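You operate a simulated robot arm through the tools that you are given. There is no shell and no other tool. Be economical: measure what you need, move in short steps, check, and stop when the job is done.

You run a simulated robot arm. Do the job below in one go: nothing can be reset, and whatever is moved stays where it is left.

TASK
Pack the 5 W and 9 W cartons in the wide box.
Fine: clamp the box first; fold both flaps shut.

The check looks at the end state, three seconds after you hand in, the way a careful person would. Anything else that was tipped, shoved, dropped, spilled or broken makes it a failure. Flat cloth is picked up by pressing the open fingertips on it (5 to 10 N) and closing them slowly along it; thin cloth reads only 2 to 8 mm in the jaws.

THE ROBOT
A 6-joint arm with a fingered hand on a trunk, on a base that drives. Base frame: it is fixed to the floor where the robot stands at the start and does not move with it; the origin is under the middle of the robot, x ahead of it, y to its left, z up; the surface under the hand at the start is at about z = 80. Lengths are in cm, angles in degrees, forces in N, time in s.
With the tool pointing down near the work surface it reaches from about 26 to 68 cm from the robot's upright axis, wherever it stands. Its first joint turns from -166.0 to 166.0 degrees. Places, roughly: left box flap [50, 0, 100]; outer [50, -20, 80]; right box flap [50, -30, 100]; table clamp lever [50, 0, 80]. Payload 4 kg.
The TCP is the grasp point between the finger pads, 2.6 cm short of the fingertips. In the tool frame z runs along the fingers and y along their closing line. The gripper opens to 14.8 cm. The gripper's body begins 7.3 cm behind the TCP. The gripper is a hand of 3 fingers: y runs from the thumb to the fingers, the wrist lies at [0, 0, -23.9] in the tool frame, and closing takes about 1.5 s.
Orientation is told as [roll, pitch, yaw] about the base's x, y, z axes, in that order, counted from this pose: with the fingers straight down and closing along the base's y, the tool's x points along the base's -x, its y along +y and its z along -z.

THE INTERFACE
- The arm moves only by the tool move_arm. Its argument "steps" is a list of rows, each an object (a shift or turn left out is 0, a gripper value left out holds the last) with "travel": the shift along the tool's x, y, z in units of 500 mm (1.0 is 500 mm), a list of three; "delta_rot": the turn, a rotation vector about the tool's x, y, z in units of 90 degrees (1.0 is 90 degrees), a list of three. In form: [{"travel": [dx, dy, dz], "delta_rot": [rx, ry, rz]}, ...]. A call has 1 to 20 rows; each row is the pose to reach, as a shift and turn from the pose commanded when the call began, along the tool's axes at that moment. "grip" is the opening, from 0 (shut) to 1 (fully open), set as the call begins (left out, the last holds). A call with a number of a shift or a turn outside -1 to 1 is refused whole. Rows are played at 5 a second. More than 5 cm and 8.6 degrees between two rows, or a gripper value outside its range, and nothing of the call is played. A pose out of reach is approached as far as the arm can. The call stops where the force on the tool passes 40 N (or 10 N more than at its start, if that is more) or the arm is blocked; 0.2 s more then pass. Each finger travels about 15.3 cm/s and halts on what it meets, pressing with about 30 N; the grip force reading is that of the motor and also rises with nothing between the fingers. The clock runs only during rows and for 0.2 s after the last one: add rows that repeat a pose to give the fingers time. It gives the time, the measured TCP pose, the force on the tool (base axes), the opening and the grip force at its end, in the units of the frame above (readings bear some noise), with the torque about the TCP (base axes, N m) and any sound that the robot's microphone picked up.
- Cameras (640 x 400 px; columns grow to the right, rows downward): "scene" is now at [4.34, 18.44, 149.28]; the picture's right is [-0.36, -0.93, 0.00], its down [-0.75, 0.29, -0.59] and it looks along [0.55, -0.21, -0.81] (base axes); focal length 258 px, centre (320, 200). "wrist" rides on the gripper at [6.8, -3.9, -9] in the tool frame; the picture's right is [0.50, 0.87, 0.00], its down [-0.66, 0.38, -0.65] and it looks along [-0.57, 0.33, 0.76] (tool axes); focal length 222 px, centre (320, 200). There is no depth. A picture from a camera that has moved, and an enlarged one, comes with that camera's place and axes in the base frame and with its lens.
- capture(camera): a new picture of that camera. No time passes.
- move_column(by): slides the trunk up (or, below 0, down) by that many cm; the arm and the scene camera ride with it, the base frame stays. It gives what a move gives, with no picture.
- drive_base(legs): drives the robot by 1 to 6 legs, each [ahead, left, turn to the left] in cm, cm and degrees, along the robot's own axes; the way and the turn of a leg run together, so that a leg with both is an arc; at most 150 cm and 180 degrees a leg. The arm and the cameras ride along, it lands a little off, and it stops where it bumps. It gives what a move gives.
- curl_fingers(finger1, finger2, thumb_bend): sets how far each is bent, from 0 (flat) to 1 (curled in); at 0.3 the hand is open as for a grip, at 0.7 the pads meet at the TCP. One left out holds its place. A second passes; each finger stops where it meets its share of the squeeze, and holds until it gets a number again. A gripper value or a shape takes the hand back. It gives what a move gives, with no picture; readings hold the bend of each and the force on the fingers (four entries, about 0 where the hand has none), thumb and palm.
- set_grasp(shape): the hand has 3 fingers and takes this shape, open, in about a second: jaw (thumb against the fingers, like two jaws); tri (thumb and two fingers); tip (a fingertip pinch); poke (one finger out to press); point (the index stretched); flat (the hand flat); cup (the hand cupped); fist (a fist). The gripper value then closes the fingers along that shape, each until it touches; the sizes above hold for jaw. It gives what a move gives, with no picture.
- head_to(pan, tilt): turns the head with the scene camera to pan (to the left, within 120 degrees either way) and tilt (down, from -29 to 69), counted from straight ahead of the robot. It gives what a move gives.
- enlarge(camera, box): a new picture of the part [left, top, right, bottom] of that camera's present view, enlarged. No time passes.
- sign_off(): hands the job in; it is judged then, once.

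Go step by step. Nothing tells you exact positions but the pictures and the camera data: compare them with the known pose of the tool, close in by small moves and look again before you grip or let go. The budget is 120 turns and 82 pictures, counting those below and the enlarged ones. Unless the task says otherwise, let go and move clear before handing in, and close with one line.

The tools are called after "Request:" by a JSON object that holds its "method" and its "body". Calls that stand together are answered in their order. move_arm: Moves the arm, as the interface text tells. Its arguments: {"type":"object","properties":{"steps":{"type":"array"},"grip":{"type":"number"}},"required":["steps"]} The other tools are called the same way: move_column (by) slides the trunk up or down; set_grasp (shape) gives the hand a shape; curl_fingers (finger1, finger2, thumb_bend) moves the fingers one by one; drive_base (legs) drives the base; head_to (pan, tilt) turns the head that bears the scene camera; capture (camera) takes a picture; enlarge (camera, box) takes an enlarged picture of a part of a camera's view; sign_off () hands the job in.

At the start:

```text
clock: 0.0
eef_pos: [43.82, -18.13, 116.17]
orientation: [0.0, 0.1, -0.1]
wrist_force: [-0.4, -0.4, -0.5]
ft_torque: [0.0, -0.02, 0.0]
width: 14.8
grip_force: 0.1
shape: jaw
bend: [0.3, 0.3, 0.3]
finger forces: [0.0, 0.0, 0.0, 0.0, 0.0, 0.0]
trunk travel left (down, up): [-25.0, 6.7]
robot x, y, heading: [-0.09, -0.04, 0.1]
head pan, tilt: [-21.3, 53.7]
```

scene: 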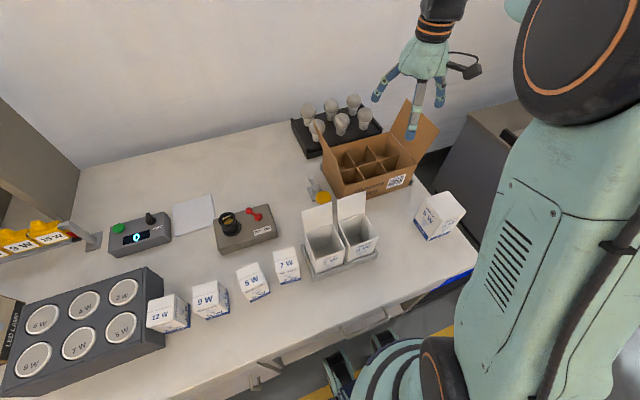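
wrist: 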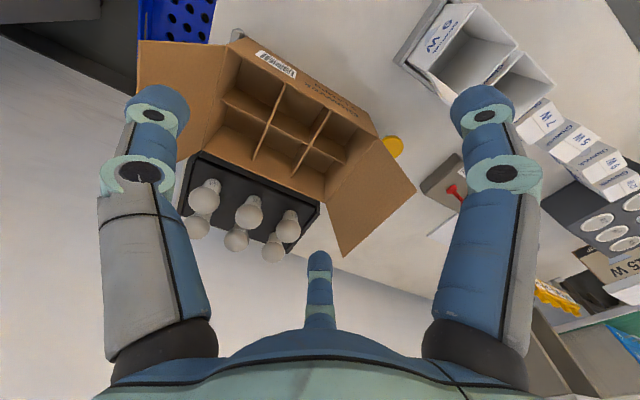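

I see a cardboard box with six cells and two flaps open, a yellow clamp near it, and a row of cartons (12, 9, 5, 7 W). I will enlarge the picture to check the labels and clamp.

Request:
{"method": "enlarge", "body": {"camera": "scene", "box": [280, 80, 480, 205]}}

Request:
{"method": "enlarge", "body": {"camera": "scene", "box": [130, 180, 400, 350]}}

Request:
{"method": "enlarge", "body": {"camera": "scene", "box": [380, 170, 500, 260]}}

```text
3.20 times, centred on (380, 142) of scene
camera zoom: at [4.34, 18.44, 149.28], right [-0.36, -0.93, 0.0], down [-0.75, 0.29, -0.59], along [0.55, -0.21, -0.81], focal length 827 px, centre (128, 384)
```

zoom: 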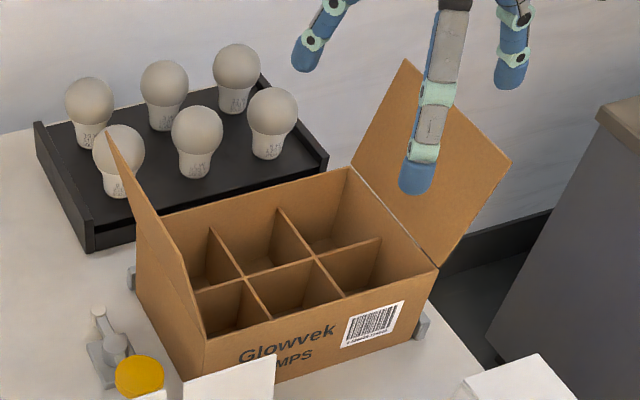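

```text
2.35 times, centred on (265, 265) of scene
camera zoom: at [4.34, 18.44, 149.28], right [-0.36, -0.93, 0.0], down [-0.75, 0.29, -0.59], along [0.55, -0.21, -0.81], focal length 608 px, centre (449, 47)
```

zoom: 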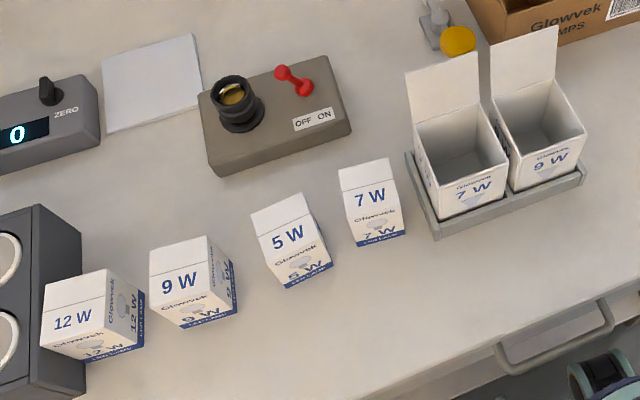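

```text
4.44 times, centred on (440, 215) of scene
camera zoom: at [4.34, 18.44, 149.28], right [-0.36, -0.93, 0.0], down [-0.75, 0.29, -0.59], along [0.55, -0.21, -0.81], focal length 1149 px, centre (-213, 133)
```

zoom: 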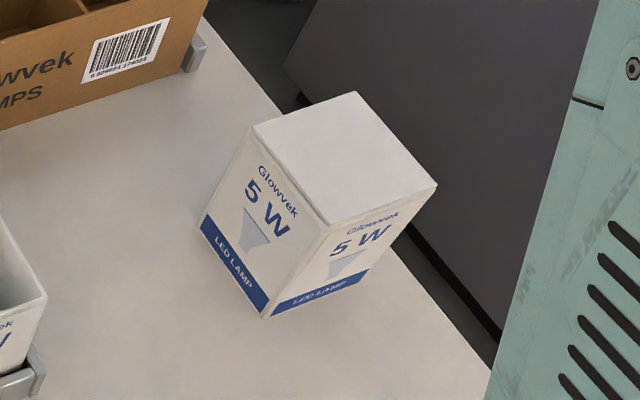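

The row holds the closed 12, 9, 5 and 7 W cartons, and a larger blank-topped 5 W stands at the right. I'll look around for other boxes before starting.

Request:
{"method": "head_to", "body": {"pan": -50, "tilt": 45}}

Request:
{"method": "capture", "body": {"camera": "scene"}}

Request:
{"method": "head_to", "body": {"pan": 35, "tilt": 45}}

Request:
{"method": "capture", "body": {"camera": "scene"}}

```text
clock: 0.9
eef_pos: [43.86, -18.3, 116.21]
orientation: [0.0, 0.0, 0.0]
wrist_force: [-0.9, 0.1, 0.3]
ft_torque: [-0.01, -0.02, 0.01]
width: 14.79
grip_force: 0.0
shape: jaw
bend: [0.3, 0.3, 0.3]
finger forces: [0.0, 0.1, 0.1, 0.0, 0.1, 0.1]
trunk travel left (down, up): [-25.0, 6.7]
robot x, y, heading: [-0.2, 0.04, -0.1]
head pan, tilt: [-50.0, 45.0]
```

```text
76 pictures are left
camera scene: at [2.73, 14.89, 150.46], right [-0.77, -0.64, 0.0], down [-0.46, 0.54, -0.71], along [0.45, -0.54, -0.71], focal length 258 px, centre (320, 200)
```

scene: 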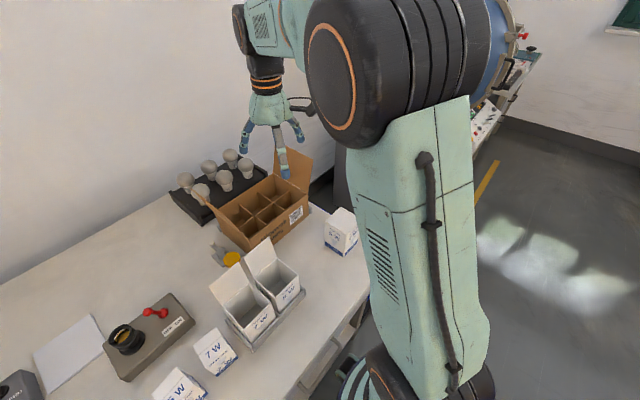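

```text
clock: 2.5
eef_pos: [43.86, -18.19, 116.11]
orientation: [0.0, 0.1, 0.0]
wrist_force: [-0.2, 0.5, -0.7]
ft_torque: [0.01, 0.01, -0.01]
width: 14.79
grip_force: 0.1
shape: jaw
bend: [0.3, 0.3, 0.3]
finger forces: [0.0, 0.1, 0.1, 0.1, 0.0, 0.0]
trunk travel left (down, up): [-25.0, 6.7]
robot x, y, heading: [0.25, 0.36, 0.0]
head pan, tilt: [35.0, 45.0]
```

```text
75 pictures are left
camera scene: at [4.16, 25.77, 150.46], right [0.57, -0.82, 0.0], down [-0.58, -0.41, -0.71], along [0.58, 0.41, -0.71], focal length 258 px, centre (320, 200)
```

scene: 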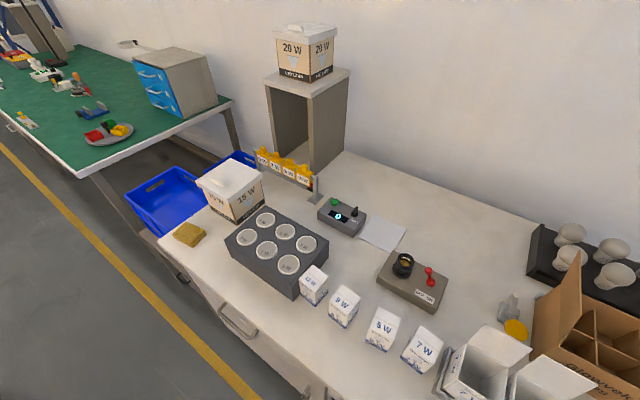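

There is only one wide box; its cells are about 7 cm, the row cartons about 5.5 cm and the far-right 5 W about 8.6 cm, so the row's 5 W and 9 W are the ones to pack. Next, a close look at the clamp.

Request:
{"method": "head_to", "body": {"pan": -15, "tilt": 45}}

Request:
{"method": "enlarge", "body": {"camera": "scene", "box": [240, 140, 400, 240]}}

Request:
{"method": "enlarge", "body": {"camera": "wrist", "box": [130, 20, 450, 260]}}

```text
clock: 3.7
eef_pos: [43.82, -18.11, 116.15]
orientation: [-0.1, 0.0, 0.0]
wrist_force: [0.9, -0.7, 0.3]
ft_torque: [-0.03, 0.02, 0.01]
width: 14.8
grip_force: 0.1
shape: jaw
bend: [0.3, 0.3, 0.3]
finger forces: [0.0, 0.0, 0.1, 0.0, 0.0, 0.0]
trunk travel left (down, up): [-25.0, 6.7]
robot x, y, heading: [-0.3, 0.2, 0.2]
head pan, tilt: [-15.0, 45.0]
```

```text
4.00 times, centred on (320, 190) of scene
camera zoom: at [5.35, 19.01, 150.46], right [-0.26, -0.97, 0.0], down [-0.68, 0.18, -0.71], along [0.68, -0.18, -0.71], focal length 1034 px, centre (320, 240)
```

zoom: 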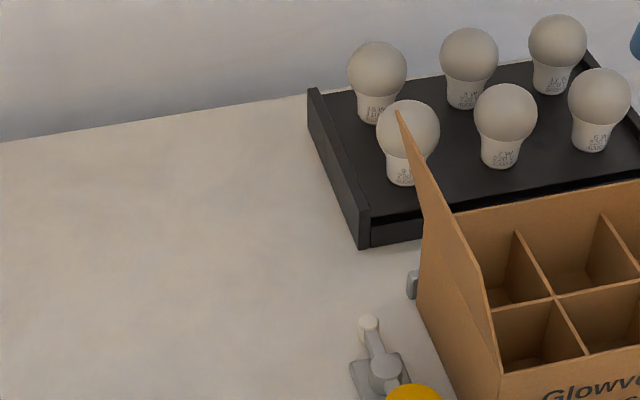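

```text
1.67 times, centred on (290, 140) of wrist
camera zoom: at [37.08, -22.02, 125.1], right [-0.5, 0.87, 0.0], down [0.66, 0.38, 0.65], along [0.57, 0.33, -0.76], focal length 370 px, centre (370, 300)
```

zoom: 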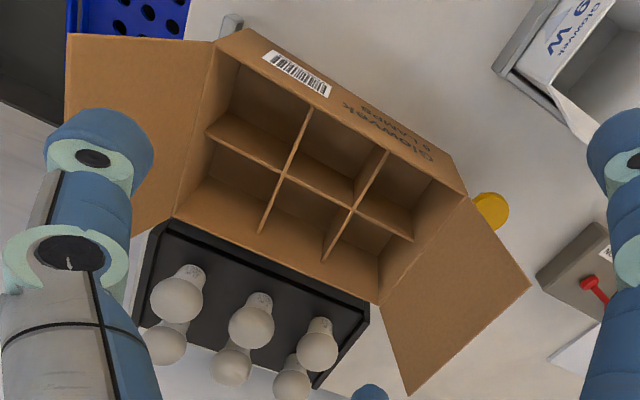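

The rim is at about z=90.5, spanning x 46–63, y −30.4 to −5.5, and the clamp is to the left of the box near (48, 0). I'll move the hand for a wrist view of it.

Request:
{"method": "move_arm", "body": {"steps": [{"travel": [0.06, 0.045, 0.04]}, {"travel": [0.12, 0.09, 0.08]}, {"travel": [0.18, 0.135, 0.12]}, {"travel": [0.24, 0.18, 0.16]}]}}

Request:
{"method": "capture", "body": {"camera": "wrist"}}

```text
clock: 4.7
eef_pos: [31.58, -9.04, 108.17]
orientation: [0.0, 0.0, 0.0]
wrist_force: [-0.3, 0.4, 0.5]
ft_torque: [0.01, -0.02, -0.01]
width: 14.8
grip_force: 0.0
shape: jaw
bend: [0.3, 0.3, 0.3]
finger forces: [0.1, 0.0, 0.0, 0.1, 0.0, 0.0]
trunk travel left (down, up): [-25.0, 6.7]
robot x, y, heading: [0.15, -0.39, 0.1]
head pan, tilt: [-15.0, 45.0]
```

```text
72 pictures are left
camera wrist: at [24.84, -13.0, 117.18], right [-0.5, 0.87, 0.0], down [0.66, 0.38, 0.65], along [0.57, 0.33, -0.76], focal length 222 px, centre (320, 200)
```

wrist: 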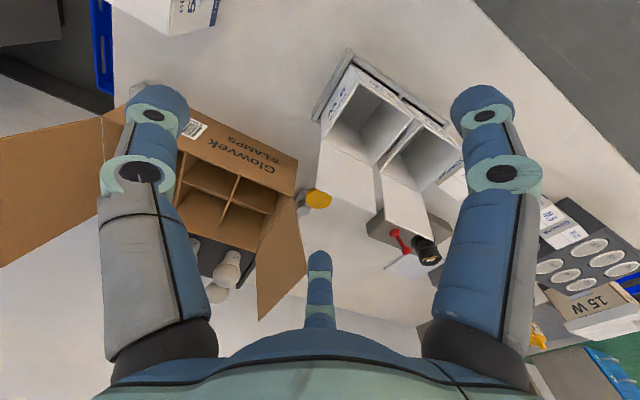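

Request:
{"method": "enlarge", "body": {"camera": "wrist", "box": [260, 150, 360, 250]}}

Request:
{"method": "head_to", "body": {"pan": -20, "tilt": 55}}

Request:
{"method": "enlarge", "body": {"camera": "scene", "box": [280, 130, 400, 205]}}

```text
4.00 times, centred on (310, 200) of wrist
camera zoom: at [24.84, -13.0, 117.18], right [-0.5, 0.87, 0.0], down [0.66, 0.38, 0.65], along [0.57, 0.33, -0.76], focal length 888 px, centre (360, 200)
```

zoom: 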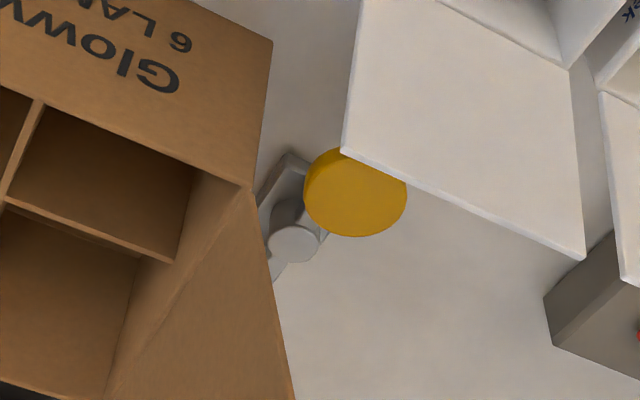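

```text
clock: 5.4
eef_pos: [31.66, -9.22, 108.25]
orientation: [0.0, -0.1, 0.1]
wrist_force: [-0.2, 0.8, -0.5]
ft_torque: [-0.03, 0.02, -0.01]
width: 14.8
grip_force: 0.0
shape: jaw
bend: [0.3, 0.3, 0.3]
finger forces: [0.1, 0.0, 0.0, 0.0, 0.0, 0.1]
trunk travel left (down, up): [-25.0, 6.7]
robot x, y, heading: [-0.02, -0.15, -0.0]
head pan, tilt: [-20.0, 55.0]
```

```text
5.33 times, centred on (340, 168) of scene
camera zoom: at [4.28, 18.65, 149.12], right [-0.34, -0.94, 0.0], down [-0.77, 0.28, -0.57], along [0.54, -0.2, -0.82], focal length 1379 px, centre (213, 373)
```

zoom: 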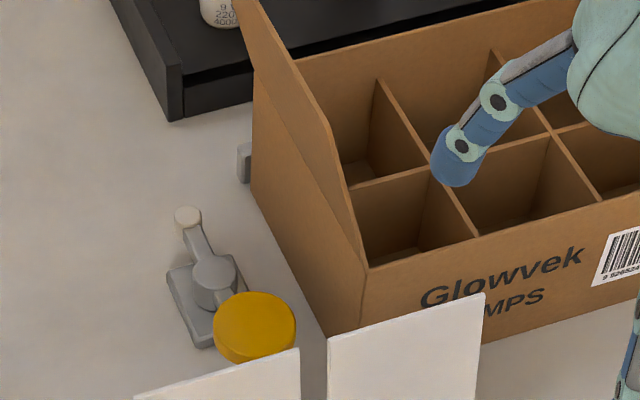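

The clamp's post is at about (54.3, 0, 84), its pad arm points along +x and the yellow knob sits at about (47.7, 0, 86); it should be swung clockwise so that the pad meets the box. I'll go beside it, tilted 25° away from the flap, and look.

Request:
{"method": "move_arm", "body": {"steps": [{"travel": [0, 0.085, 0]}, {"travel": [0, 0.17, 0]}, {"travel": [0, 0.255, 0]}, {"travel": [0, 0.34, 0]}, {"travel": [-0.08, 0.34, 0], "delta_rot": [0.07, 0, 0]}, {"travel": [-0.16, 0.34, 0], "delta_rot": [0.14, 0, 0]}, {"travel": [-0.24, 0.34, 0], "delta_rot": [0.21, 0, 0]}, {"travel": [-0.32, 0.34, 0.04], "delta_rot": [0.278, 0, 0]}], "grip": 0.47}}

Request:
{"method": "capture", "body": {"camera": "wrist"}}

Request:
{"method": "capture", "body": {"camera": "scene"}}

```text
clock: 7.2
eef_pos: [47.87, 8.34, 106.35]
orientation: [-25.3, 0.0, 0.0]
wrist_force: [0.8, 0.5, -0.9]
ft_torque: [-0.03, 0.02, -0.03]
width: 6.99
grip_force: 0.0
shape: jaw
bend: [0.38, 0.38, 0.7]
finger forces: [0.0, 0.0, 0.0, 0.0, 0.1, 0.0]
trunk travel left (down, up): [-25.0, 6.7]
robot x, y, heading: [0.22, -0.1, 0.0]
head pan, tilt: [-20.0, 55.0]
```

```text
69 pictures are left
camera wrist: at [41.14, 8.5, 116.08], right [-0.5, 0.78, -0.37], down [0.66, 0.62, 0.43], along [0.57, -0.03, -0.82], focal length 222 px, centre (320, 200)
```

wrist: 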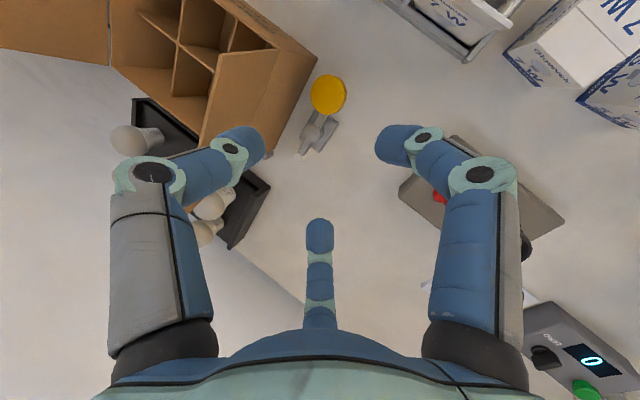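

```text
68 pictures are left
camera scene: at [4.45, 18.75, 149.1], right [-0.34, -0.94, 0.0], down [-0.77, 0.28, -0.57], along [0.54, -0.2, -0.82], focal length 258 px, centre (320, 200)
```

scene: 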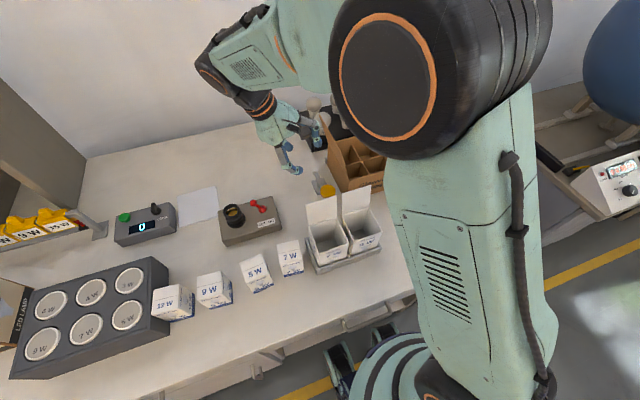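

The knob and lever are clear below. Before using the fingers I want to see where they meet, so I close the hand in the air and look.

Request:
{"method": "move_arm", "body": {"steps": [{"travel": [0, 0, 0]}, {"travel": [0, 0, 0]}, {"travel": [0, 0, 0]}], "grip": 0.2}}

Request:
{"method": "capture", "body": {"camera": "wrist"}}

Request:
{"method": "enlarge", "body": {"camera": "scene", "box": [230, 80, 390, 200]}}

```text
clock: 8.0
eef_pos: [47.78, 8.08, 106.32]
orientation: [-25.0, 0.0, 0.0]
wrist_force: [0.0, 0.7, 0.7]
ft_torque: [-0.03, 0.01, 0.04]
width: 3.03
grip_force: 0.1
shape: jaw
bend: [0.75, 0.75, 0.7]
finger forces: [0.0, 0.0, 0.1, 0.0, 0.0, 0.0]
trunk travel left (down, up): [-25.0, 6.7]
robot x, y, heading: [0.07, -0.33, 0.0]
head pan, tilt: [-20.0, 55.0]
```

```text
67 pictures are left
camera wrist: at [40.97, 8.4, 116.11], right [-0.5, 0.78, -0.37], down [0.66, 0.62, 0.43], along [0.57, -0.02, -0.82], focal length 222 px, centre (320, 200)
```

wrist: 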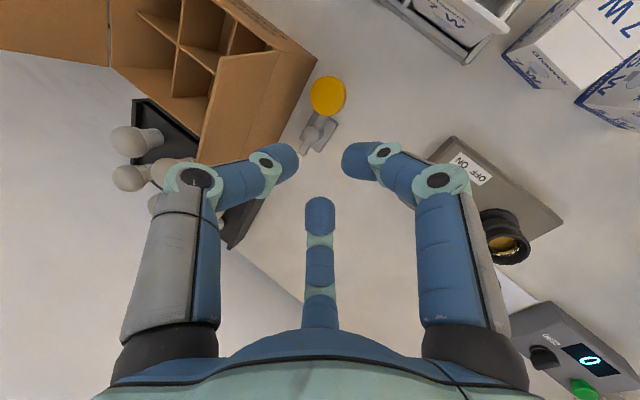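

```text
3.33 times, centred on (310, 140) of scene
camera zoom: at [4.29, 18.65, 149.12], right [-0.34, -0.94, 0.0], down [-0.77, 0.28, -0.57], along [0.54, -0.2, -0.82], focal length 862 px, centre (353, 400)
```

zoom: 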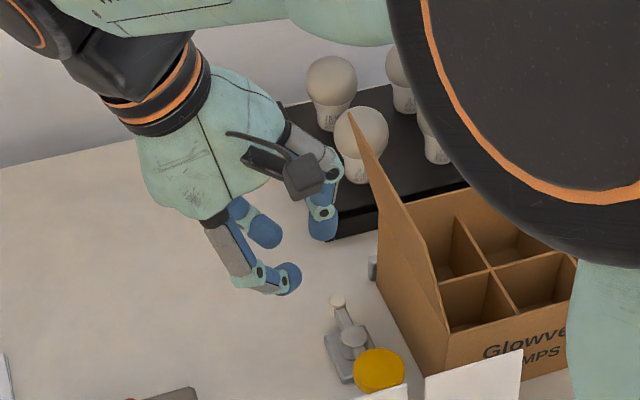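

All three digits converge as a tripod on the tool axis, good for a round knob. I open to 7 cm and descend part of the way to the knob.

Request:
{"method": "move_arm", "body": {"steps": [{"travel": [0, 0.03, 0.07]}, {"travel": [0, 0.03, 0.14]}, {"travel": [0, 0.03, 0.21]}, {"travel": [0, 0.03, 0.28]}, {"travel": [0, 0.03, 0.33]}], "grip": 0.5}}

Request:
{"method": "capture", "body": {"camera": "wrist"}}

Request:
{"method": "enlarge", "body": {"camera": "scene", "box": [250, 100, 410, 220]}}

```text
clock: 9.2
eef_pos: [47.76, 2.14, 90.38]
orientation: [-25.0, 0.0, 0.0]
wrist_force: [0.1, -0.1, -0.3]
ft_torque: [-0.01, 0.01, 0.05]
width: 7.36
grip_force: 0.1
shape: jaw
bend: [0.36, 0.36, 0.7]
finger forces: [0.1, 0.0, 0.0, 0.0, 0.0, 0.0]
trunk travel left (down, up): [-25.0, 6.7]
robot x, y, heading: [-0.43, -0.14, 0.0]
head pan, tilt: [-20.0, 55.0]
```

```text
65 pictures are left
camera wrist: at [41.03, 2.46, 100.23], right [-0.5, 0.78, -0.37], down [0.66, 0.62, 0.43], along [0.57, -0.02, -0.82], focal length 222 px, centre (320, 200)
```

wrist: 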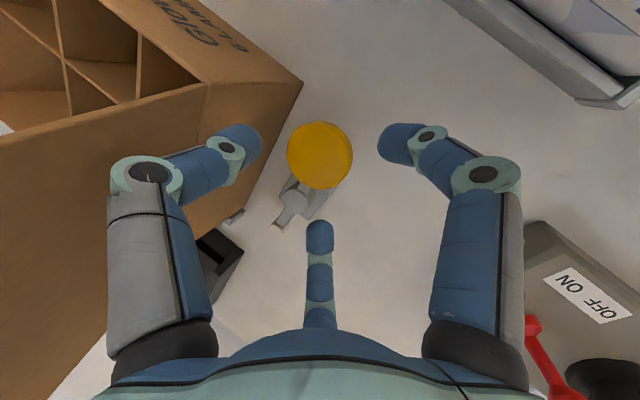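

```text
3.33 times, centred on (330, 160) of scene
camera zoom: at [4.3, 18.64, 149.12], right [-0.34, -0.94, 0.0], down [-0.77, 0.28, -0.57], along [0.54, -0.2, -0.82], focal length 862 px, centre (287, 333)
```

zoom: 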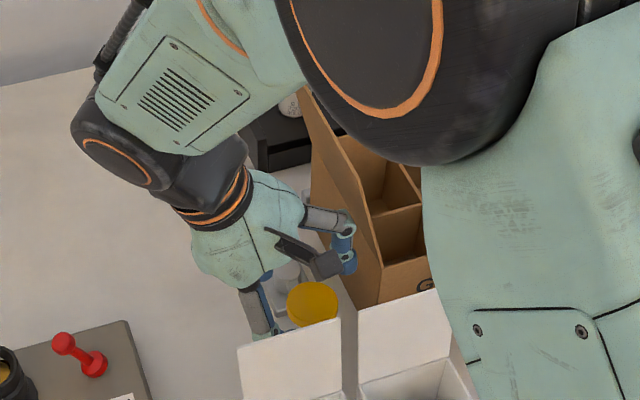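

The knob is at (47.7, 0.2, top 86.4) with 4.5 cm diameter, and the box's bottom edge is at y −5.8. I narrow to 6.2 cm and lower around the knob.

Request:
{"method": "move_arm", "body": {"steps": [{"travel": [0, 0.008, 0.0]}, {"travel": [0, 0.008, 0.04]}, {"travel": [0, 0.008, 0.07]}, {"travel": [0, 0.008, 0.104]}], "grip": 0.42}}

Request:
{"method": "capture", "body": {"camera": "wrist"}}

```text
clock: 10.2
eef_pos: [47.74, 0.38, 85.61]
orientation: [-25.0, 0.0, 0.0]
wrist_force: [-0.2, 0.1, 0.7]
ft_torque: [-0.01, 0.0, 0.02]
width: 6.29
grip_force: 0.0
shape: jaw
bend: [0.77, 0.77, 0.7]
finger forces: [0.0, 0.1, 0.1, 0.1, 0.0, 0.0]
trunk travel left (down, up): [-25.0, 6.7]
robot x, y, heading: [0.0, 0.05, 0.1]
head pan, tilt: [-20.0, 55.0]
```

```text
63 pictures are left
camera wrist: at [41.05, 0.74, 95.46], right [-0.5, 0.78, -0.37], down [0.66, 0.62, 0.43], along [0.57, -0.02, -0.82], focal length 222 px, centre (320, 200)
```

wrist: 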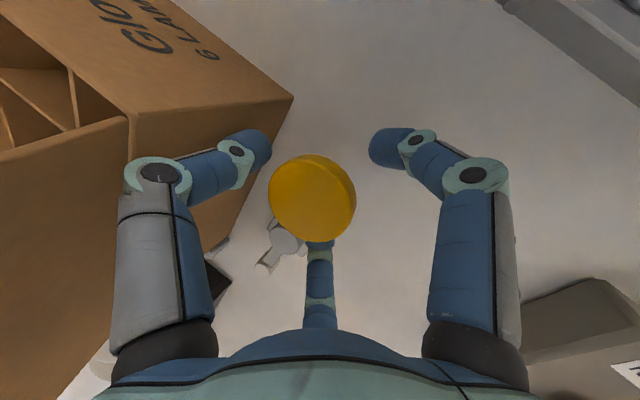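

The knob sits between the three digits with no contact. I close on it.

Request:
{"method": "move_arm", "body": {"steps": [{"travel": [0, 0, 0]}, {"travel": [0, 0, 0]}, {"travel": [0, 0, 0]}, {"travel": [0, 0, 0]}], "grip": 0.2}}

Request:
{"method": "capture", "body": {"camera": "wrist"}}

```text
clock: 11.2
eef_pos: [47.63, 0.46, 85.73]
orientation: [-25.1, 0.0, 0.0]
wrist_force: [-10.3, -0.9, -9.5]
ft_torque: [0.34, 0.17, -0.1]
width: 2.69
grip_force: 29.4
shape: jaw
bend: [0.73, 0.79, 0.7]
finger forces: [25.3, 20.0, 0.0, 0.0, 29.1, 0.1]
trunk travel left (down, up): [-25.0, 6.7]
robot x, y, heading: [-0.15, 0.1, -0.1]
head pan, tilt: [-20.0, 55.0]
```

```text
62 pictures are left
camera wrist: at [40.93, 0.73, 95.45], right [-0.5, 0.79, -0.37], down [0.66, 0.62, 0.43], along [0.56, -0.03, -0.82], focal length 222 px, centre (320, 200)
```

wrist: 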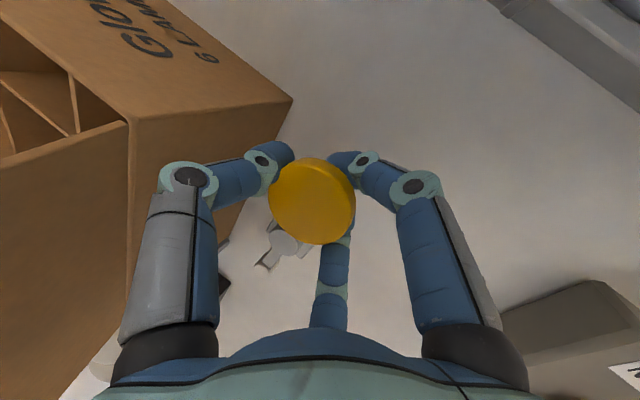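

The digits hold the knob. I swing it clockwise about the post by 15° to feel how it moves.

Request:
{"method": "move_arm", "body": {"steps": [{"travel": [-0.0011, 0.0158, -0.0074], "delta_rot": [0, 0.0353, 0.0755]}, {"travel": [-0.0046, 0.0314, -0.0147], "delta_rot": [0, 0.0705, 0.151]}]}}

Request:
{"method": "enlarge", "body": {"camera": "wrist", "box": [200, 130, 400, 290]}}

```text
clock: 11.8
eef_pos: [48.03, 2.29, 85.58]
orientation: [-25.0, 0.0, -15.1]
wrist_force: [-8.2, -0.1, -10.5]
ft_torque: [0.33, 0.01, -0.18]
width: 2.66
grip_force: 30.0
shape: jaw
bend: [0.73, 0.78, 0.7]
finger forces: [24.5, 20.3, 0.0, 0.0, 29.9, 0.1]
trunk travel left (down, up): [-25.0, 6.7]
robot x, y, heading: [0.12, 0.02, 0.0]
head pan, tilt: [-20.0, 55.0]
```

```text
2.50 times, centred on (300, 210) of wrist
camera zoom: at [41.55, 4.33, 95.46], right [-0.28, 0.89, -0.37], down [0.79, 0.43, 0.43], along [0.54, -0.17, -0.82], focal length 555 px, centre (370, 175)
```

zoom: 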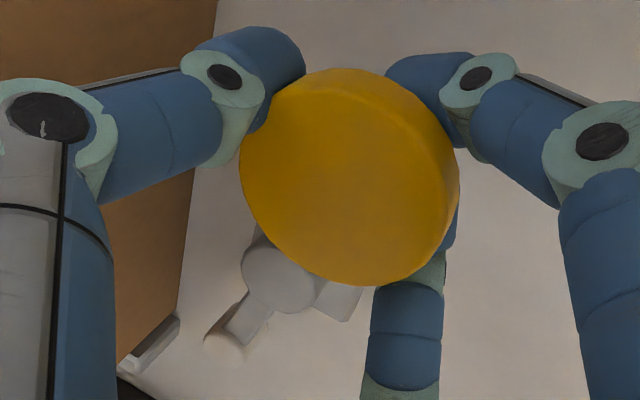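

The lever turns freely and the pad comes toward the box. I continue by 60° more.

Request:
{"method": "move_arm", "body": {"steps": [{"travel": [-0.0011, 0.0158, -0.0074], "delta_rot": [0, 0.0353, 0.0755]}, {"travel": [-0.0046, 0.0314, -0.0147], "delta_rot": [0, 0.0705, 0.151]}, {"travel": [-0.0102, 0.0465, -0.0217], "delta_rot": [0, 0.1058, 0.2265]}, {"travel": [-0.018, 0.0607, -0.0283], "delta_rot": [0, 0.141, 0.302]}, {"travel": [-0.0277, 0.0739, -0.0345], "delta_rot": [0, 0.1763, 0.3775]}, {"travel": [-0.0392, 0.0859, -0.0401], "delta_rot": [0, 0.2115, 0.453]}, {"travel": [-0.0524, 0.0963, -0.045], "delta_rot": [0, 0.2468, 0.5285]}, {"travel": [-0.067, 0.1051, -0.0491], "delta_rot": [0, 0.282, 0.604]}]}}

Request:
{"method": "capture", "body": {"camera": "wrist"}}

Request:
{"method": "enlarge", "body": {"camera": "scene", "box": [250, 100, 410, 220]}}

```text
clock: 13.6
eef_pos: [52.87, 6.85, 85.59]
orientation: [-25.0, 0.1, -75.1]
wrist_force: [2.1, 0.7, -1.4]
ft_torque: [0.13, -0.3, 0.15]
width: 2.61
grip_force: 29.7
shape: jaw
bend: [0.72, 0.79, 0.69]
finger forces: [21.4, 23.1, 0.0, 0.0, 27.7, 0.0]
trunk travel left (down, up): [-25.0, 6.7]
robot x, y, heading: [-0.15, 0.26, 0.0]
head pan, tilt: [-20.0, 55.0]
```

```text
60 pictures are left
camera wrist: at [51.41, 13.47, 95.37], right [0.63, 0.68, -0.37], down [0.77, -0.47, 0.43], along [0.12, -0.55, -0.82], focal length 222 px, centre (320, 200)
```

wrist: 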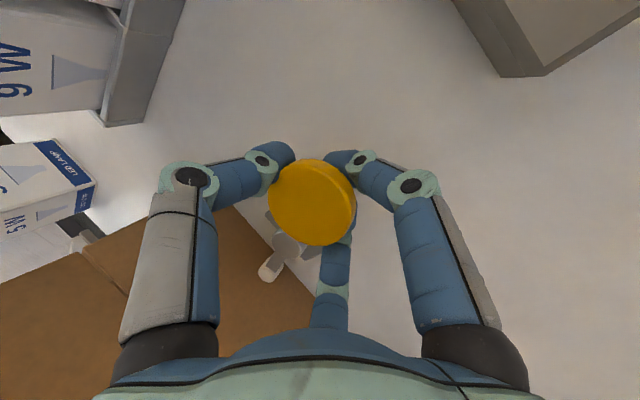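

```text
3.33 times, centred on (330, 160) of scene
camera zoom: at [4.32, 18.64, 149.12], right [-0.34, -0.94, 0.0], down [-0.77, 0.28, -0.57], along [0.54, -0.2, -0.82], focal length 862 px, centre (287, 333)
```

zoom: 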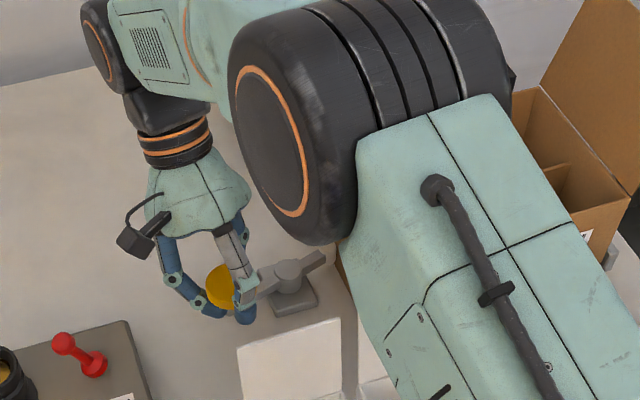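

The pad is near the box wall now; I go on in small steps until it bears.

Request:
{"method": "move_arm", "body": {"steps": [{"travel": [-0.0011, 0.0158, -0.0074], "delta_rot": [0, 0.0353, 0.0755]}, {"travel": [-0.0046, 0.0314, -0.0147], "delta_rot": [0, 0.0705, 0.151]}]}}

Request:
{"method": "enlarge", "body": {"camera": "wrist", "box": [180, 130, 400, 300]}}

```text
clock: 14.2
eef_pos: [54.66, 7.17, 85.65]
orientation: [-24.9, 0.0, -90.1]
wrist_force: [3.2, -1.2, 1.5]
ft_torque: [0.04, -0.35, 0.15]
width: 2.62
grip_force: 30.1
shape: jaw
bend: [0.72, 0.79, 0.69]
finger forces: [21.3, 23.7, 0.0, 0.0, 27.4, 0.0]
trunk travel left (down, up): [-25.0, 6.7]
robot x, y, heading: [0.26, -0.19, -0.2]
head pan, tilt: [-20.0, 55.0]
```

```text
2.35 times, centred on (290, 215) of wrist
camera zoom: at [54.97, 13.88, 95.35], right [0.79, 0.5, -0.37], down [0.62, -0.66, 0.43], along [-0.02, -0.57, -0.82], focal length 523 px, centre (391, 165)
```

zoom: 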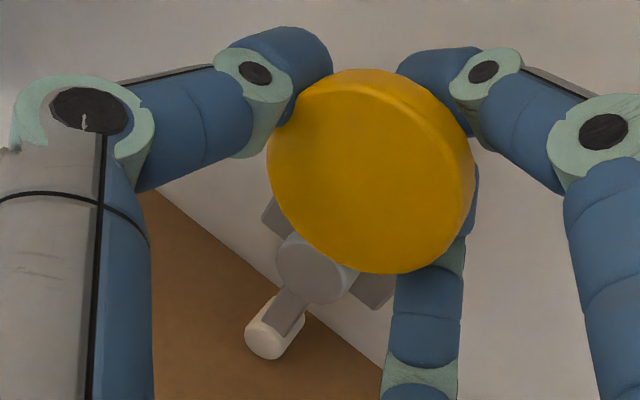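

The pad lies perpendicular to the box wall and appears to touch. I'll try a little further to feel for a stop.

Request:
{"method": "move_arm", "body": {"steps": [{"travel": [-0.0004, 0.0085, -0.004], "delta_rot": [0, 0.019, 0.0405]}, {"travel": [-0.0011, 0.0158, -0.0074], "delta_rot": [0, 0.0353, 0.0755]}]}}

Request:
{"method": "enlarge", "body": {"camera": "wrist", "box": [180, 130, 400, 300]}}

```text
clock: 14.8
eef_pos: [55.18, 6.86, 85.65]
orientation: [-25.3, -0.1, -97.6]
wrist_force: [-18.7, -4.0, -10.3]
ft_torque: [0.1, -0.06, 0.45]
width: 2.52
grip_force: 30.5
shape: jaw
bend: [0.72, 0.79, 0.69]
finger forces: [23.3, 16.0, 0.0, 0.0, 35.6, 0.0]
trunk travel left (down, up): [-25.0, 6.7]
robot x, y, heading: [0.14, -0.05, 0.1]
head pan, tilt: [-20.0, 55.0]
```

```text
2.35 times, centred on (290, 215) of wrist
camera zoom: at [56.45, 13.61, 95.34], right [0.84, 0.39, -0.37], down [0.53, -0.73, 0.43], along [-0.1, -0.56, -0.82], focal length 523 px, centre (391, 165)
```

zoom: 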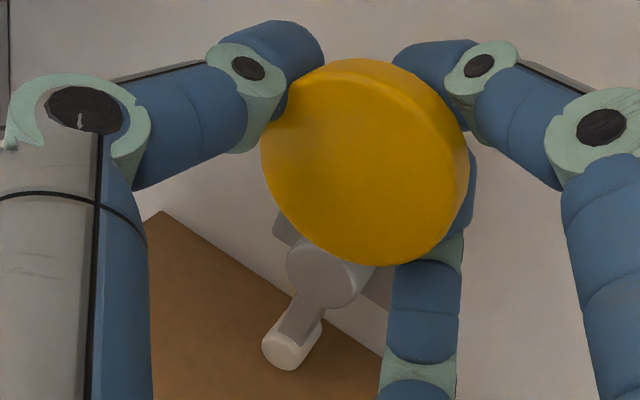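

It reached its stop at about 94° (19 N), so the clamp is shut. I let go and withdraw along the tool axis.

Request:
{"method": "move_arm", "body": {"steps": [{"travel": [0, -0.0085, 0.004]}, {"travel": [0, -0.0085, 0.004]}, {"travel": [0, -0.0085, 0.004]}, {"travel": [0, -0.0085, 0.004]}, {"travel": [0, -0.0085, 0.004]}, {"travel": [0, -0.0085, -0.05]}, {"travel": [0, -0.0085, -0.13]}, {"travel": [0, -0.0085, -0.22]}, {"travel": [0, -0.0085, -0.31]}, {"travel": [0, -0.0085, -0.4]}], "grip": 0.5}}

Request:
{"method": "capture", "body": {"camera": "wrist"}}

```text
clock: 17.0
eef_pos: [57.84, 5.53, 100.78]
orientation: [-25.1, 0.0, -97.5]
wrist_force: [1.6, 0.2, 0.5]
ft_torque: [0.01, 0.0, 0.01]
width: 7.38
grip_force: 0.1
shape: jaw
bend: [0.36, 0.36, 0.7]
finger forces: [0.0, 0.1, 0.0, 0.0, 0.0, 0.0]
out of reach, approached as far as the arm can: row 8, 9, 10
trunk travel left (down, up): [-25.0, 6.7]
robot x, y, heading: [-0.12, 0.09, -0.2]
head pan, tilt: [-20.0, 55.0]
```

```text
56 pictures are left
camera wrist: at [59.08, 12.2, 110.53], right [0.84, 0.39, -0.37], down [0.53, -0.73, 0.43], along [-0.1, -0.56, -0.82], focal length 222 px, centre (320, 200)
```

wrist: 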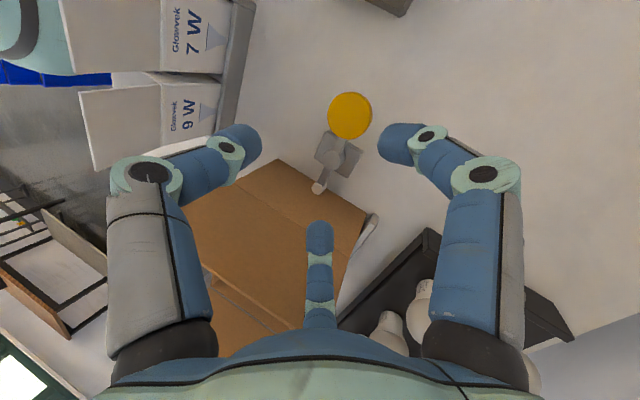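

The clamp's pad is against the box wall. Now I turn the hand back upright over the table's clear area in two calls.

Request:
{"method": "move_arm", "body": {"steps": [{"travel": [0.0163, -0.0333, -0.0028], "delta_rot": [-0.01725, -0.01967, -0.0887]}, {"travel": [0.0327, -0.0667, -0.0057], "delta_rot": [-0.0345, -0.0393, -0.1774]}, {"travel": [0.049, -0.1, -0.0085], "delta_rot": [-0.0518, -0.059, -0.2661]}, {"travel": [0.0653, -0.1333, -0.0113], "delta_rot": [-0.069, -0.0787, -0.3548]}, {"travel": [0.0817, -0.1667, -0.0142], "delta_rot": [-0.0863, -0.0983, -0.4435]}, {"travel": [0.098, -0.2, -0.017], "delta_rot": [-0.1035, -0.118, -0.5322]}]}}

```text
clock: 18.4
eef_pos: [50.0, 11.76, 105.97]
orientation: [-12.4, 5.7, -48.6]
wrist_force: [-0.5, 0.1, 0.4]
ft_torque: [-0.02, 0.01, -0.01]
width: 7.39
grip_force: 0.1
shape: jaw
bend: [0.36, 0.36, 0.7]
finger forces: [0.0, 0.0, 0.0, 0.0, 0.0, 0.1]
trunk travel left (down, up): [-25.0, 6.7]
robot x, y, heading: [-0.14, 0.25, 0.2]
head pan, tilt: [-20.0, 55.0]
```

Request:
{"method": "move_arm", "body": {"steps": [{"travel": [0.0463, -0.0123, -0.0133], "delta_rot": [-0.01725, -0.01967, -0.0887]}, {"travel": [0.0927, -0.0247, -0.0267], "delta_rot": [-0.0345, -0.0393, -0.1774]}, {"travel": [0.139, -0.037, -0.04], "delta_rot": [-0.0518, -0.059, -0.2661]}, {"travel": [0.1853, -0.0493, -0.0533], "delta_rot": [-0.069, -0.0787, -0.3548]}, {"travel": [0.2317, -0.0617, -0.0667], "delta_rot": [-0.0863, -0.0983, -0.4435]}, {"travel": [0.278, -0.074, -0.08], "delta_rot": [-0.1035, -0.118, -0.5322]}]}}

Request:
{"method": "head_to", "body": {"pan": -5, "tilt": 58}}

Request:
{"method": "capture", "body": {"camera": "scene"}}

```text
clock: 19.8
eef_pos: [38.92, 19.86, 112.06]
orientation: [0.0, -0.1, 0.1]
wrist_force: [-1.0, 1.0, 0.7]
ft_torque: [0.0, -0.01, -0.01]
width: 7.38
grip_force: 0.0
shape: jaw
bend: [0.36, 0.36, 0.7]
finger forces: [0.0, 0.0, 0.0, 0.0, 0.0, 0.0]
trunk travel left (down, up): [-25.0, 6.7]
robot x, y, heading: [-0.0, -0.37, 0.1]
head pan, tilt: [-20.0, 55.0]
```

```text
clock: 20.6
eef_pos: [39.06, 19.89, 112.05]
orientation: [0.0, 0.1, 0.0]
wrist_force: [-0.9, 0.4, 0.0]
ft_torque: [0.02, 0.01, 0.03]
width: 7.41
grip_force: 0.1
shape: jaw
bend: [0.36, 0.36, 0.7]
finger forces: [0.0, 0.0, 0.1, 0.1, 0.1, 0.0]
trunk travel left (down, up): [-25.0, 6.7]
robot x, y, heading: [-0.05, 0.24, -0.2]
head pan, tilt: [-5.0, 58.0]
```

```text
55 pictures are left
camera scene: at [4.36, 20.5, 148.75], right [-0.09, -1.0, 0.0], down [-0.84, 0.07, -0.53], along [0.53, -0.05, -0.85], focal length 258 px, centre (320, 200)
```

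scene: 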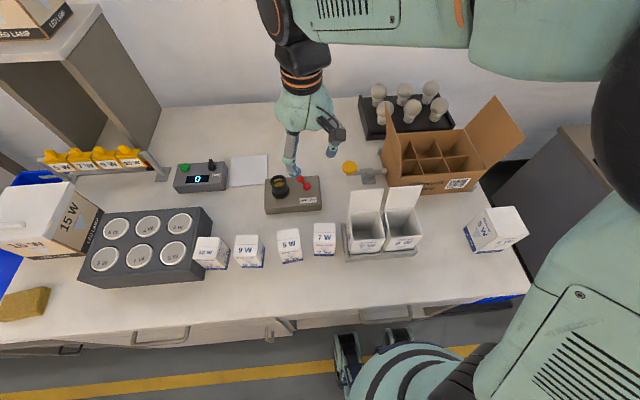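

The clamp now faces the box. I enlarge the row to measure the 5 W and 9 W cartons.

Request:
{"method": "enlarge", "body": {"camera": "scene", "box": [180, 210, 360, 285]}}

Request:
{"method": "capture", "body": {"camera": "wrist"}}

```text
3.56 times, centred on (270, 248) of scene
camera zoom: at [4.36, 20.5, 148.75], right [-0.09, -1.0, 0.0], down [-0.84, 0.07, -0.53], along [0.53, -0.05, -0.85], focal length 919 px, centre (498, 31)
```

zoom: 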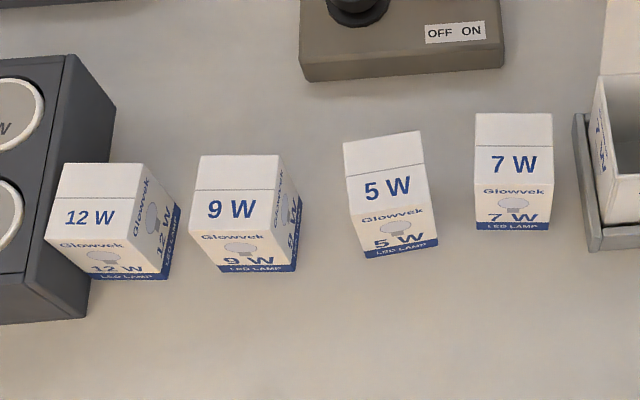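

```text
53 pictures are left
camera wrist: at [32.34, 16.03, 120.97], right [-0.5, 0.87, 0.0], down [0.66, 0.38, 0.65], along [0.57, 0.33, -0.76], focal length 222 px, centre (320, 200)
```

wrist: 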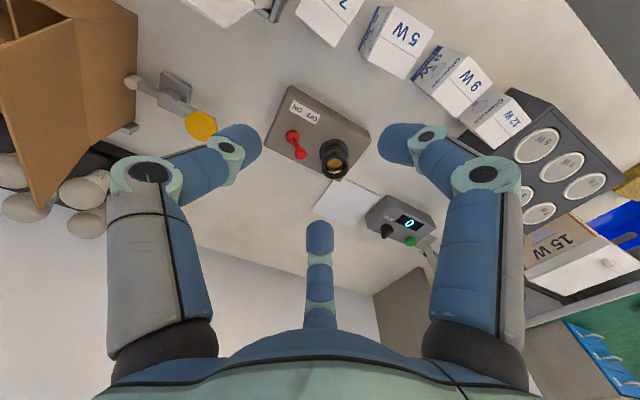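

The 5 W is at about (30.6, 25.8), yaw about +5°, and the 9 W at about (30.1, 36.1), yaw about −5°; both are 5.5 wide and about 9.8 tall. I compare other hand shapes, since the jaw looks like a 120° tripod.

Request:
{"method": "set_grasp", "body": {"shape": "tip"}}

Request:
{"method": "capture", "body": {"camera": "wrist"}}

Request:
{"method": "set_grasp", "body": {"shape": "jaw"}}

Request:
{"method": "enlarge", "body": {"camera": "scene", "box": [260, 60, 380, 190]}}

```text
clock: 21.5
eef_pos: [39.18, 19.94, 111.97]
orientation: [0.0, 0.0, 0.0]
wrist_force: [-0.3, -0.2, -0.2]
ft_torque: [0.0, 0.0, -0.02]
width: 14.81
grip_force: 0.1
shape: tip
bend: [0.3, 0.3, 0.3]
finger forces: [0.0, 0.0, 0.0, 0.1, 0.0, 0.0]
trunk travel left (down, up): [-25.0, 6.7]
robot x, y, heading: [-0.31, 0.38, -0.0]
head pan, tilt: [-5.0, 58.0]
```

```text
52 pictures are left
camera wrist: at [32.35, 16.03, 120.97], right [-0.5, 0.87, 0.0], down [0.66, 0.38, 0.65], along [0.57, 0.33, -0.76], focal length 222 px, centre (320, 200)
```

wrist: 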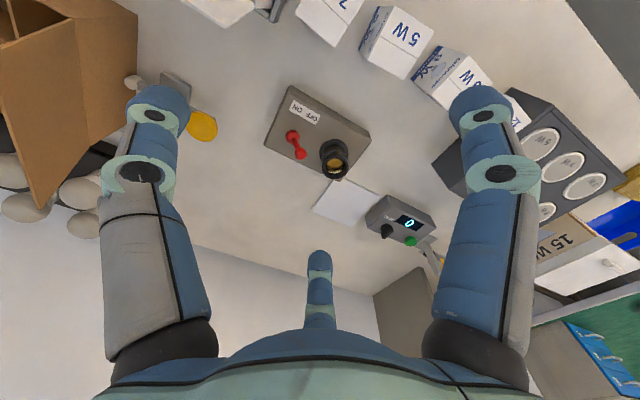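

```text
clock: 22.4
eef_pos: [39.08, 19.87, 111.98]
orientation: [0.0, 0.0, 0.0]
wrist_force: [-0.4, -0.1, -0.5]
ft_torque: [0.04, 0.01, 0.02]
width: 14.77
grip_force: 0.1
shape: jaw
bend: [0.3, 0.3, 0.3]
finger forces: [0.0, 0.0, 0.1, 0.0, 0.1, 0.0]
trunk travel left (down, up): [-25.0, 6.7]
robot x, y, heading: [0.27, -0.09, -0.0]
head pan, tilt: [-5.0, 58.0]
```

```text
3.08 times, centred on (320, 125) of scene
camera zoom: at [4.36, 20.51, 148.75], right [-0.09, -1.0, 0.0], down [-0.84, 0.07, -0.53], along [0.53, -0.05, -0.85], focal length 796 px, centre (320, 431)
```

zoom: 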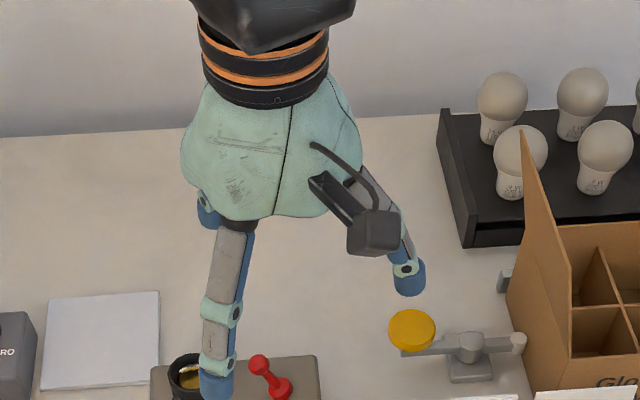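

The clamp is confirmed shut against the box. I take the 9 W first (thumb in the wide gap on the 5 W side) and move above it with the hand yawed to match.

Request:
{"method": "move_arm", "body": {"steps": [{"travel": [0.036, 0.065, 0.048], "delta_rot": [0, 0, 0.011]}, {"travel": [0.072, 0.13, 0.096], "delta_rot": [0, 0, 0.022]}, {"travel": [0.108, 0.195, 0.144], "delta_rot": [0, 0, 0.033]}, {"travel": [0.144, 0.26, 0.192], "delta_rot": [0, 0, 0.044]}, {"travel": [0.18, 0.324, 0.24], "delta_rot": [0, 0, 0.055]}], "grip": 0.62}}

Request:
{"method": "capture", "body": {"camera": "wrist"}}

Request:
{"method": "head_to", "body": {"pan": 25, "tilt": 60}}

Request:
{"method": "capture", "body": {"camera": "scene"}}

```text
clock: 23.6
eef_pos: [29.92, 36.52, 99.82]
orientation: [0.0, 0.0, -5.1]
wrist_force: [-0.7, 0.6, -0.6]
ft_torque: [0.03, 0.0, 0.0]
width: 9.25
grip_force: 0.1
shape: jaw
bend: [0.31, 0.31, 0.7]
finger forces: [0.0, 0.0, 0.1, 0.0, 0.0, 0.1]
trunk travel left (down, up): [-25.0, 6.7]
robot x, y, heading: [-0.08, -0.19, 0.1]
head pan, tilt: [-5.0, 58.0]
```

```text
50 pictures are left
camera wrist: at [22.9, 33.2, 108.77], right [-0.42, 0.91, 0.0], down [0.69, 0.32, 0.65], along [0.59, 0.28, -0.76], focal length 222 px, centre (320, 200)
```

wrist: 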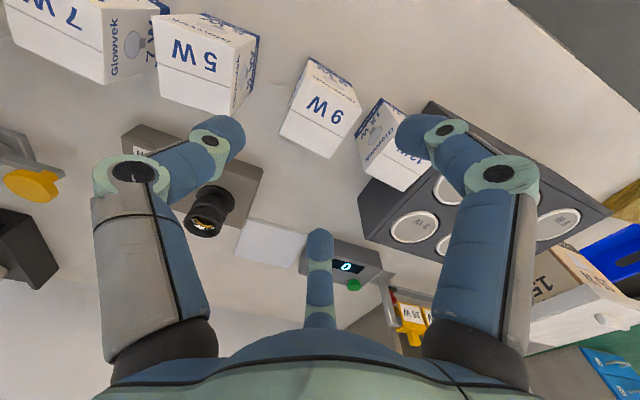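

```text
clock: 24.5
eef_pos: [29.84, 36.44, 99.93]
orientation: [-0.1, 0.0, -4.9]
wrist_force: [0.7, 0.0, 0.4]
ft_torque: [0.02, 0.0, -0.03]
width: 9.23
grip_force: 0.1
shape: jaw
bend: [0.31, 0.31, 0.7]
finger forces: [0.1, 0.0, 0.1, 0.0, 0.0, 0.1]
trunk travel left (down, up): [-25.0, 6.7]
robot x, y, heading: [-0.09, 0.19, 0.1]
head pan, tilt: [25.0, 60.0]
```

```text
49 pictures are left
camera scene: at [3.54, 23.92, 148.51], right [0.42, -0.91, 0.0], down [-0.79, -0.37, -0.5], along [0.45, 0.21, -0.87], focal length 258 px, centre (320, 200)
```

scene: 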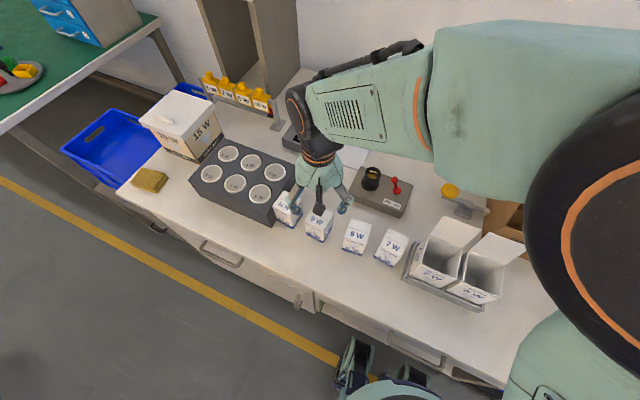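

The 9 W top centre computes to about (29.8, 36.0). I lower to just above its top and check.

Request:
{"method": "move_arm", "body": {"steps": [{"travel": [-0.002, -0.009, 0.045]}, {"travel": [-0.002, -0.009, 0.09]}, {"travel": [-0.002, -0.009, 0.13]}]}}

Request:
{"method": "capture", "body": {"camera": "wrist"}}

Request:
{"method": "enlarge", "body": {"camera": "scene", "box": [250, 160, 410, 270]}}

```text
clock: 25.3
eef_pos: [30.03, 35.89, 93.33]
orientation: [0.0, -0.1, -4.9]
wrist_force: [-0.7, 0.3, -0.1]
ft_torque: [-0.01, -0.01, 0.01]
width: 9.22
grip_force: 0.0
shape: jaw
bend: [0.31, 0.31, 0.7]
finger forces: [0.0, 0.0, 0.1, 0.0, 0.0, 0.0]
trunk travel left (down, up): [-25.0, 6.7]
robot x, y, heading: [0.1, 0.3, 0.2]
head pan, tilt: [25.0, 60.0]
```

```text
48 pictures are left
camera wrist: at [22.97, 32.66, 102.36], right [-0.42, 0.91, 0.0], down [0.69, 0.32, 0.65], along [0.59, 0.28, -0.76], focal length 222 px, centre (320, 200)
```

wrist: 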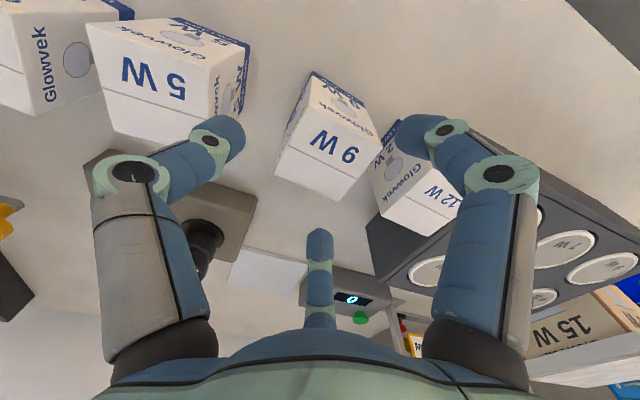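

```text
3.64 times, centred on (330, 215) of scene
camera zoom: at [3.56, 23.94, 148.51], right [0.42, -0.91, 0.0], down [-0.79, -0.37, -0.5], along [0.45, 0.21, -0.87], focal length 940 px, centre (284, 146)
```

zoom: 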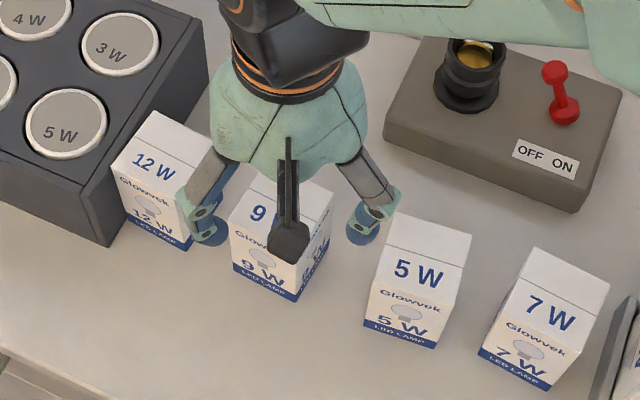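

The digits straddle the 9 W and clear its neighbours. I lower to grip height.

Request:
{"method": "move_arm", "body": {"steps": [{"travel": [0.006, 0.003, 0.03]}, {"travel": [0.006, 0.003, 0.06]}, {"travel": [0.006, 0.003, 0.085]}, {"travel": [0.006, 0.003, 0.105]}]}}

Request:
{"method": "capture", "body": {"camera": "wrist"}}

Request:
{"method": "enlarge", "body": {"camera": "scene", "box": [250, 160, 410, 270]}}

```text
clock: 26.3
eef_pos: [29.75, 36.09, 88.19]
orientation: [-0.1, 0.0, -4.9]
wrist_force: [-0.3, 0.4, 0.2]
ft_torque: [-0.04, 0.02, 0.01]
width: 9.23
grip_force: 0.1
shape: jaw
bend: [0.31, 0.31, 0.7]
finger forces: [0.0, 0.0, 0.0, 0.0, 0.1, 0.0]
trunk travel left (down, up): [-25.0, 6.7]
robot x, y, heading: [0.39, 0.21, -0.0]
head pan, tilt: [25.0, 60.0]
```

```text
46 pictures are left
camera wrist: at [22.84, 32.73, 97.13], right [-0.42, 0.91, 0.0], down [0.69, 0.32, 0.65], along [0.59, 0.28, -0.76], focal length 222 px, centre (320, 200)
```

wrist: 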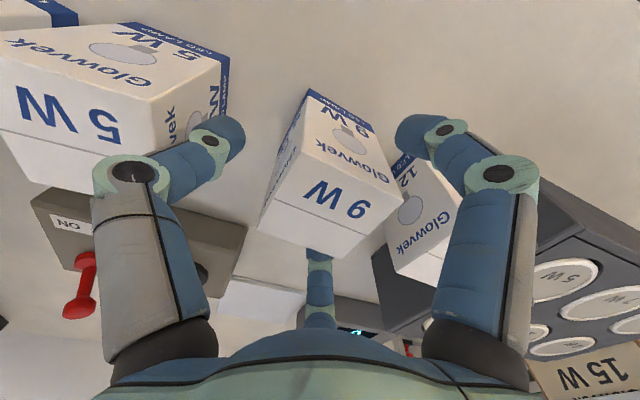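

```text
3.64 times, centred on (330, 215) of scene
camera zoom: at [3.55, 23.94, 148.51], right [0.42, -0.91, 0.0], down [-0.78, -0.37, -0.5], along [0.45, 0.21, -0.87], focal length 940 px, centre (284, 146)
```

zoom: 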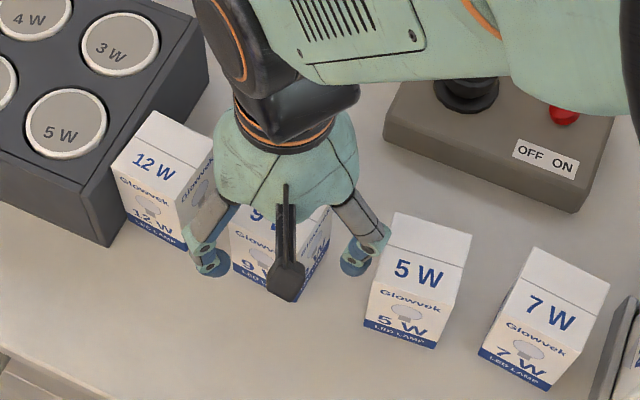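

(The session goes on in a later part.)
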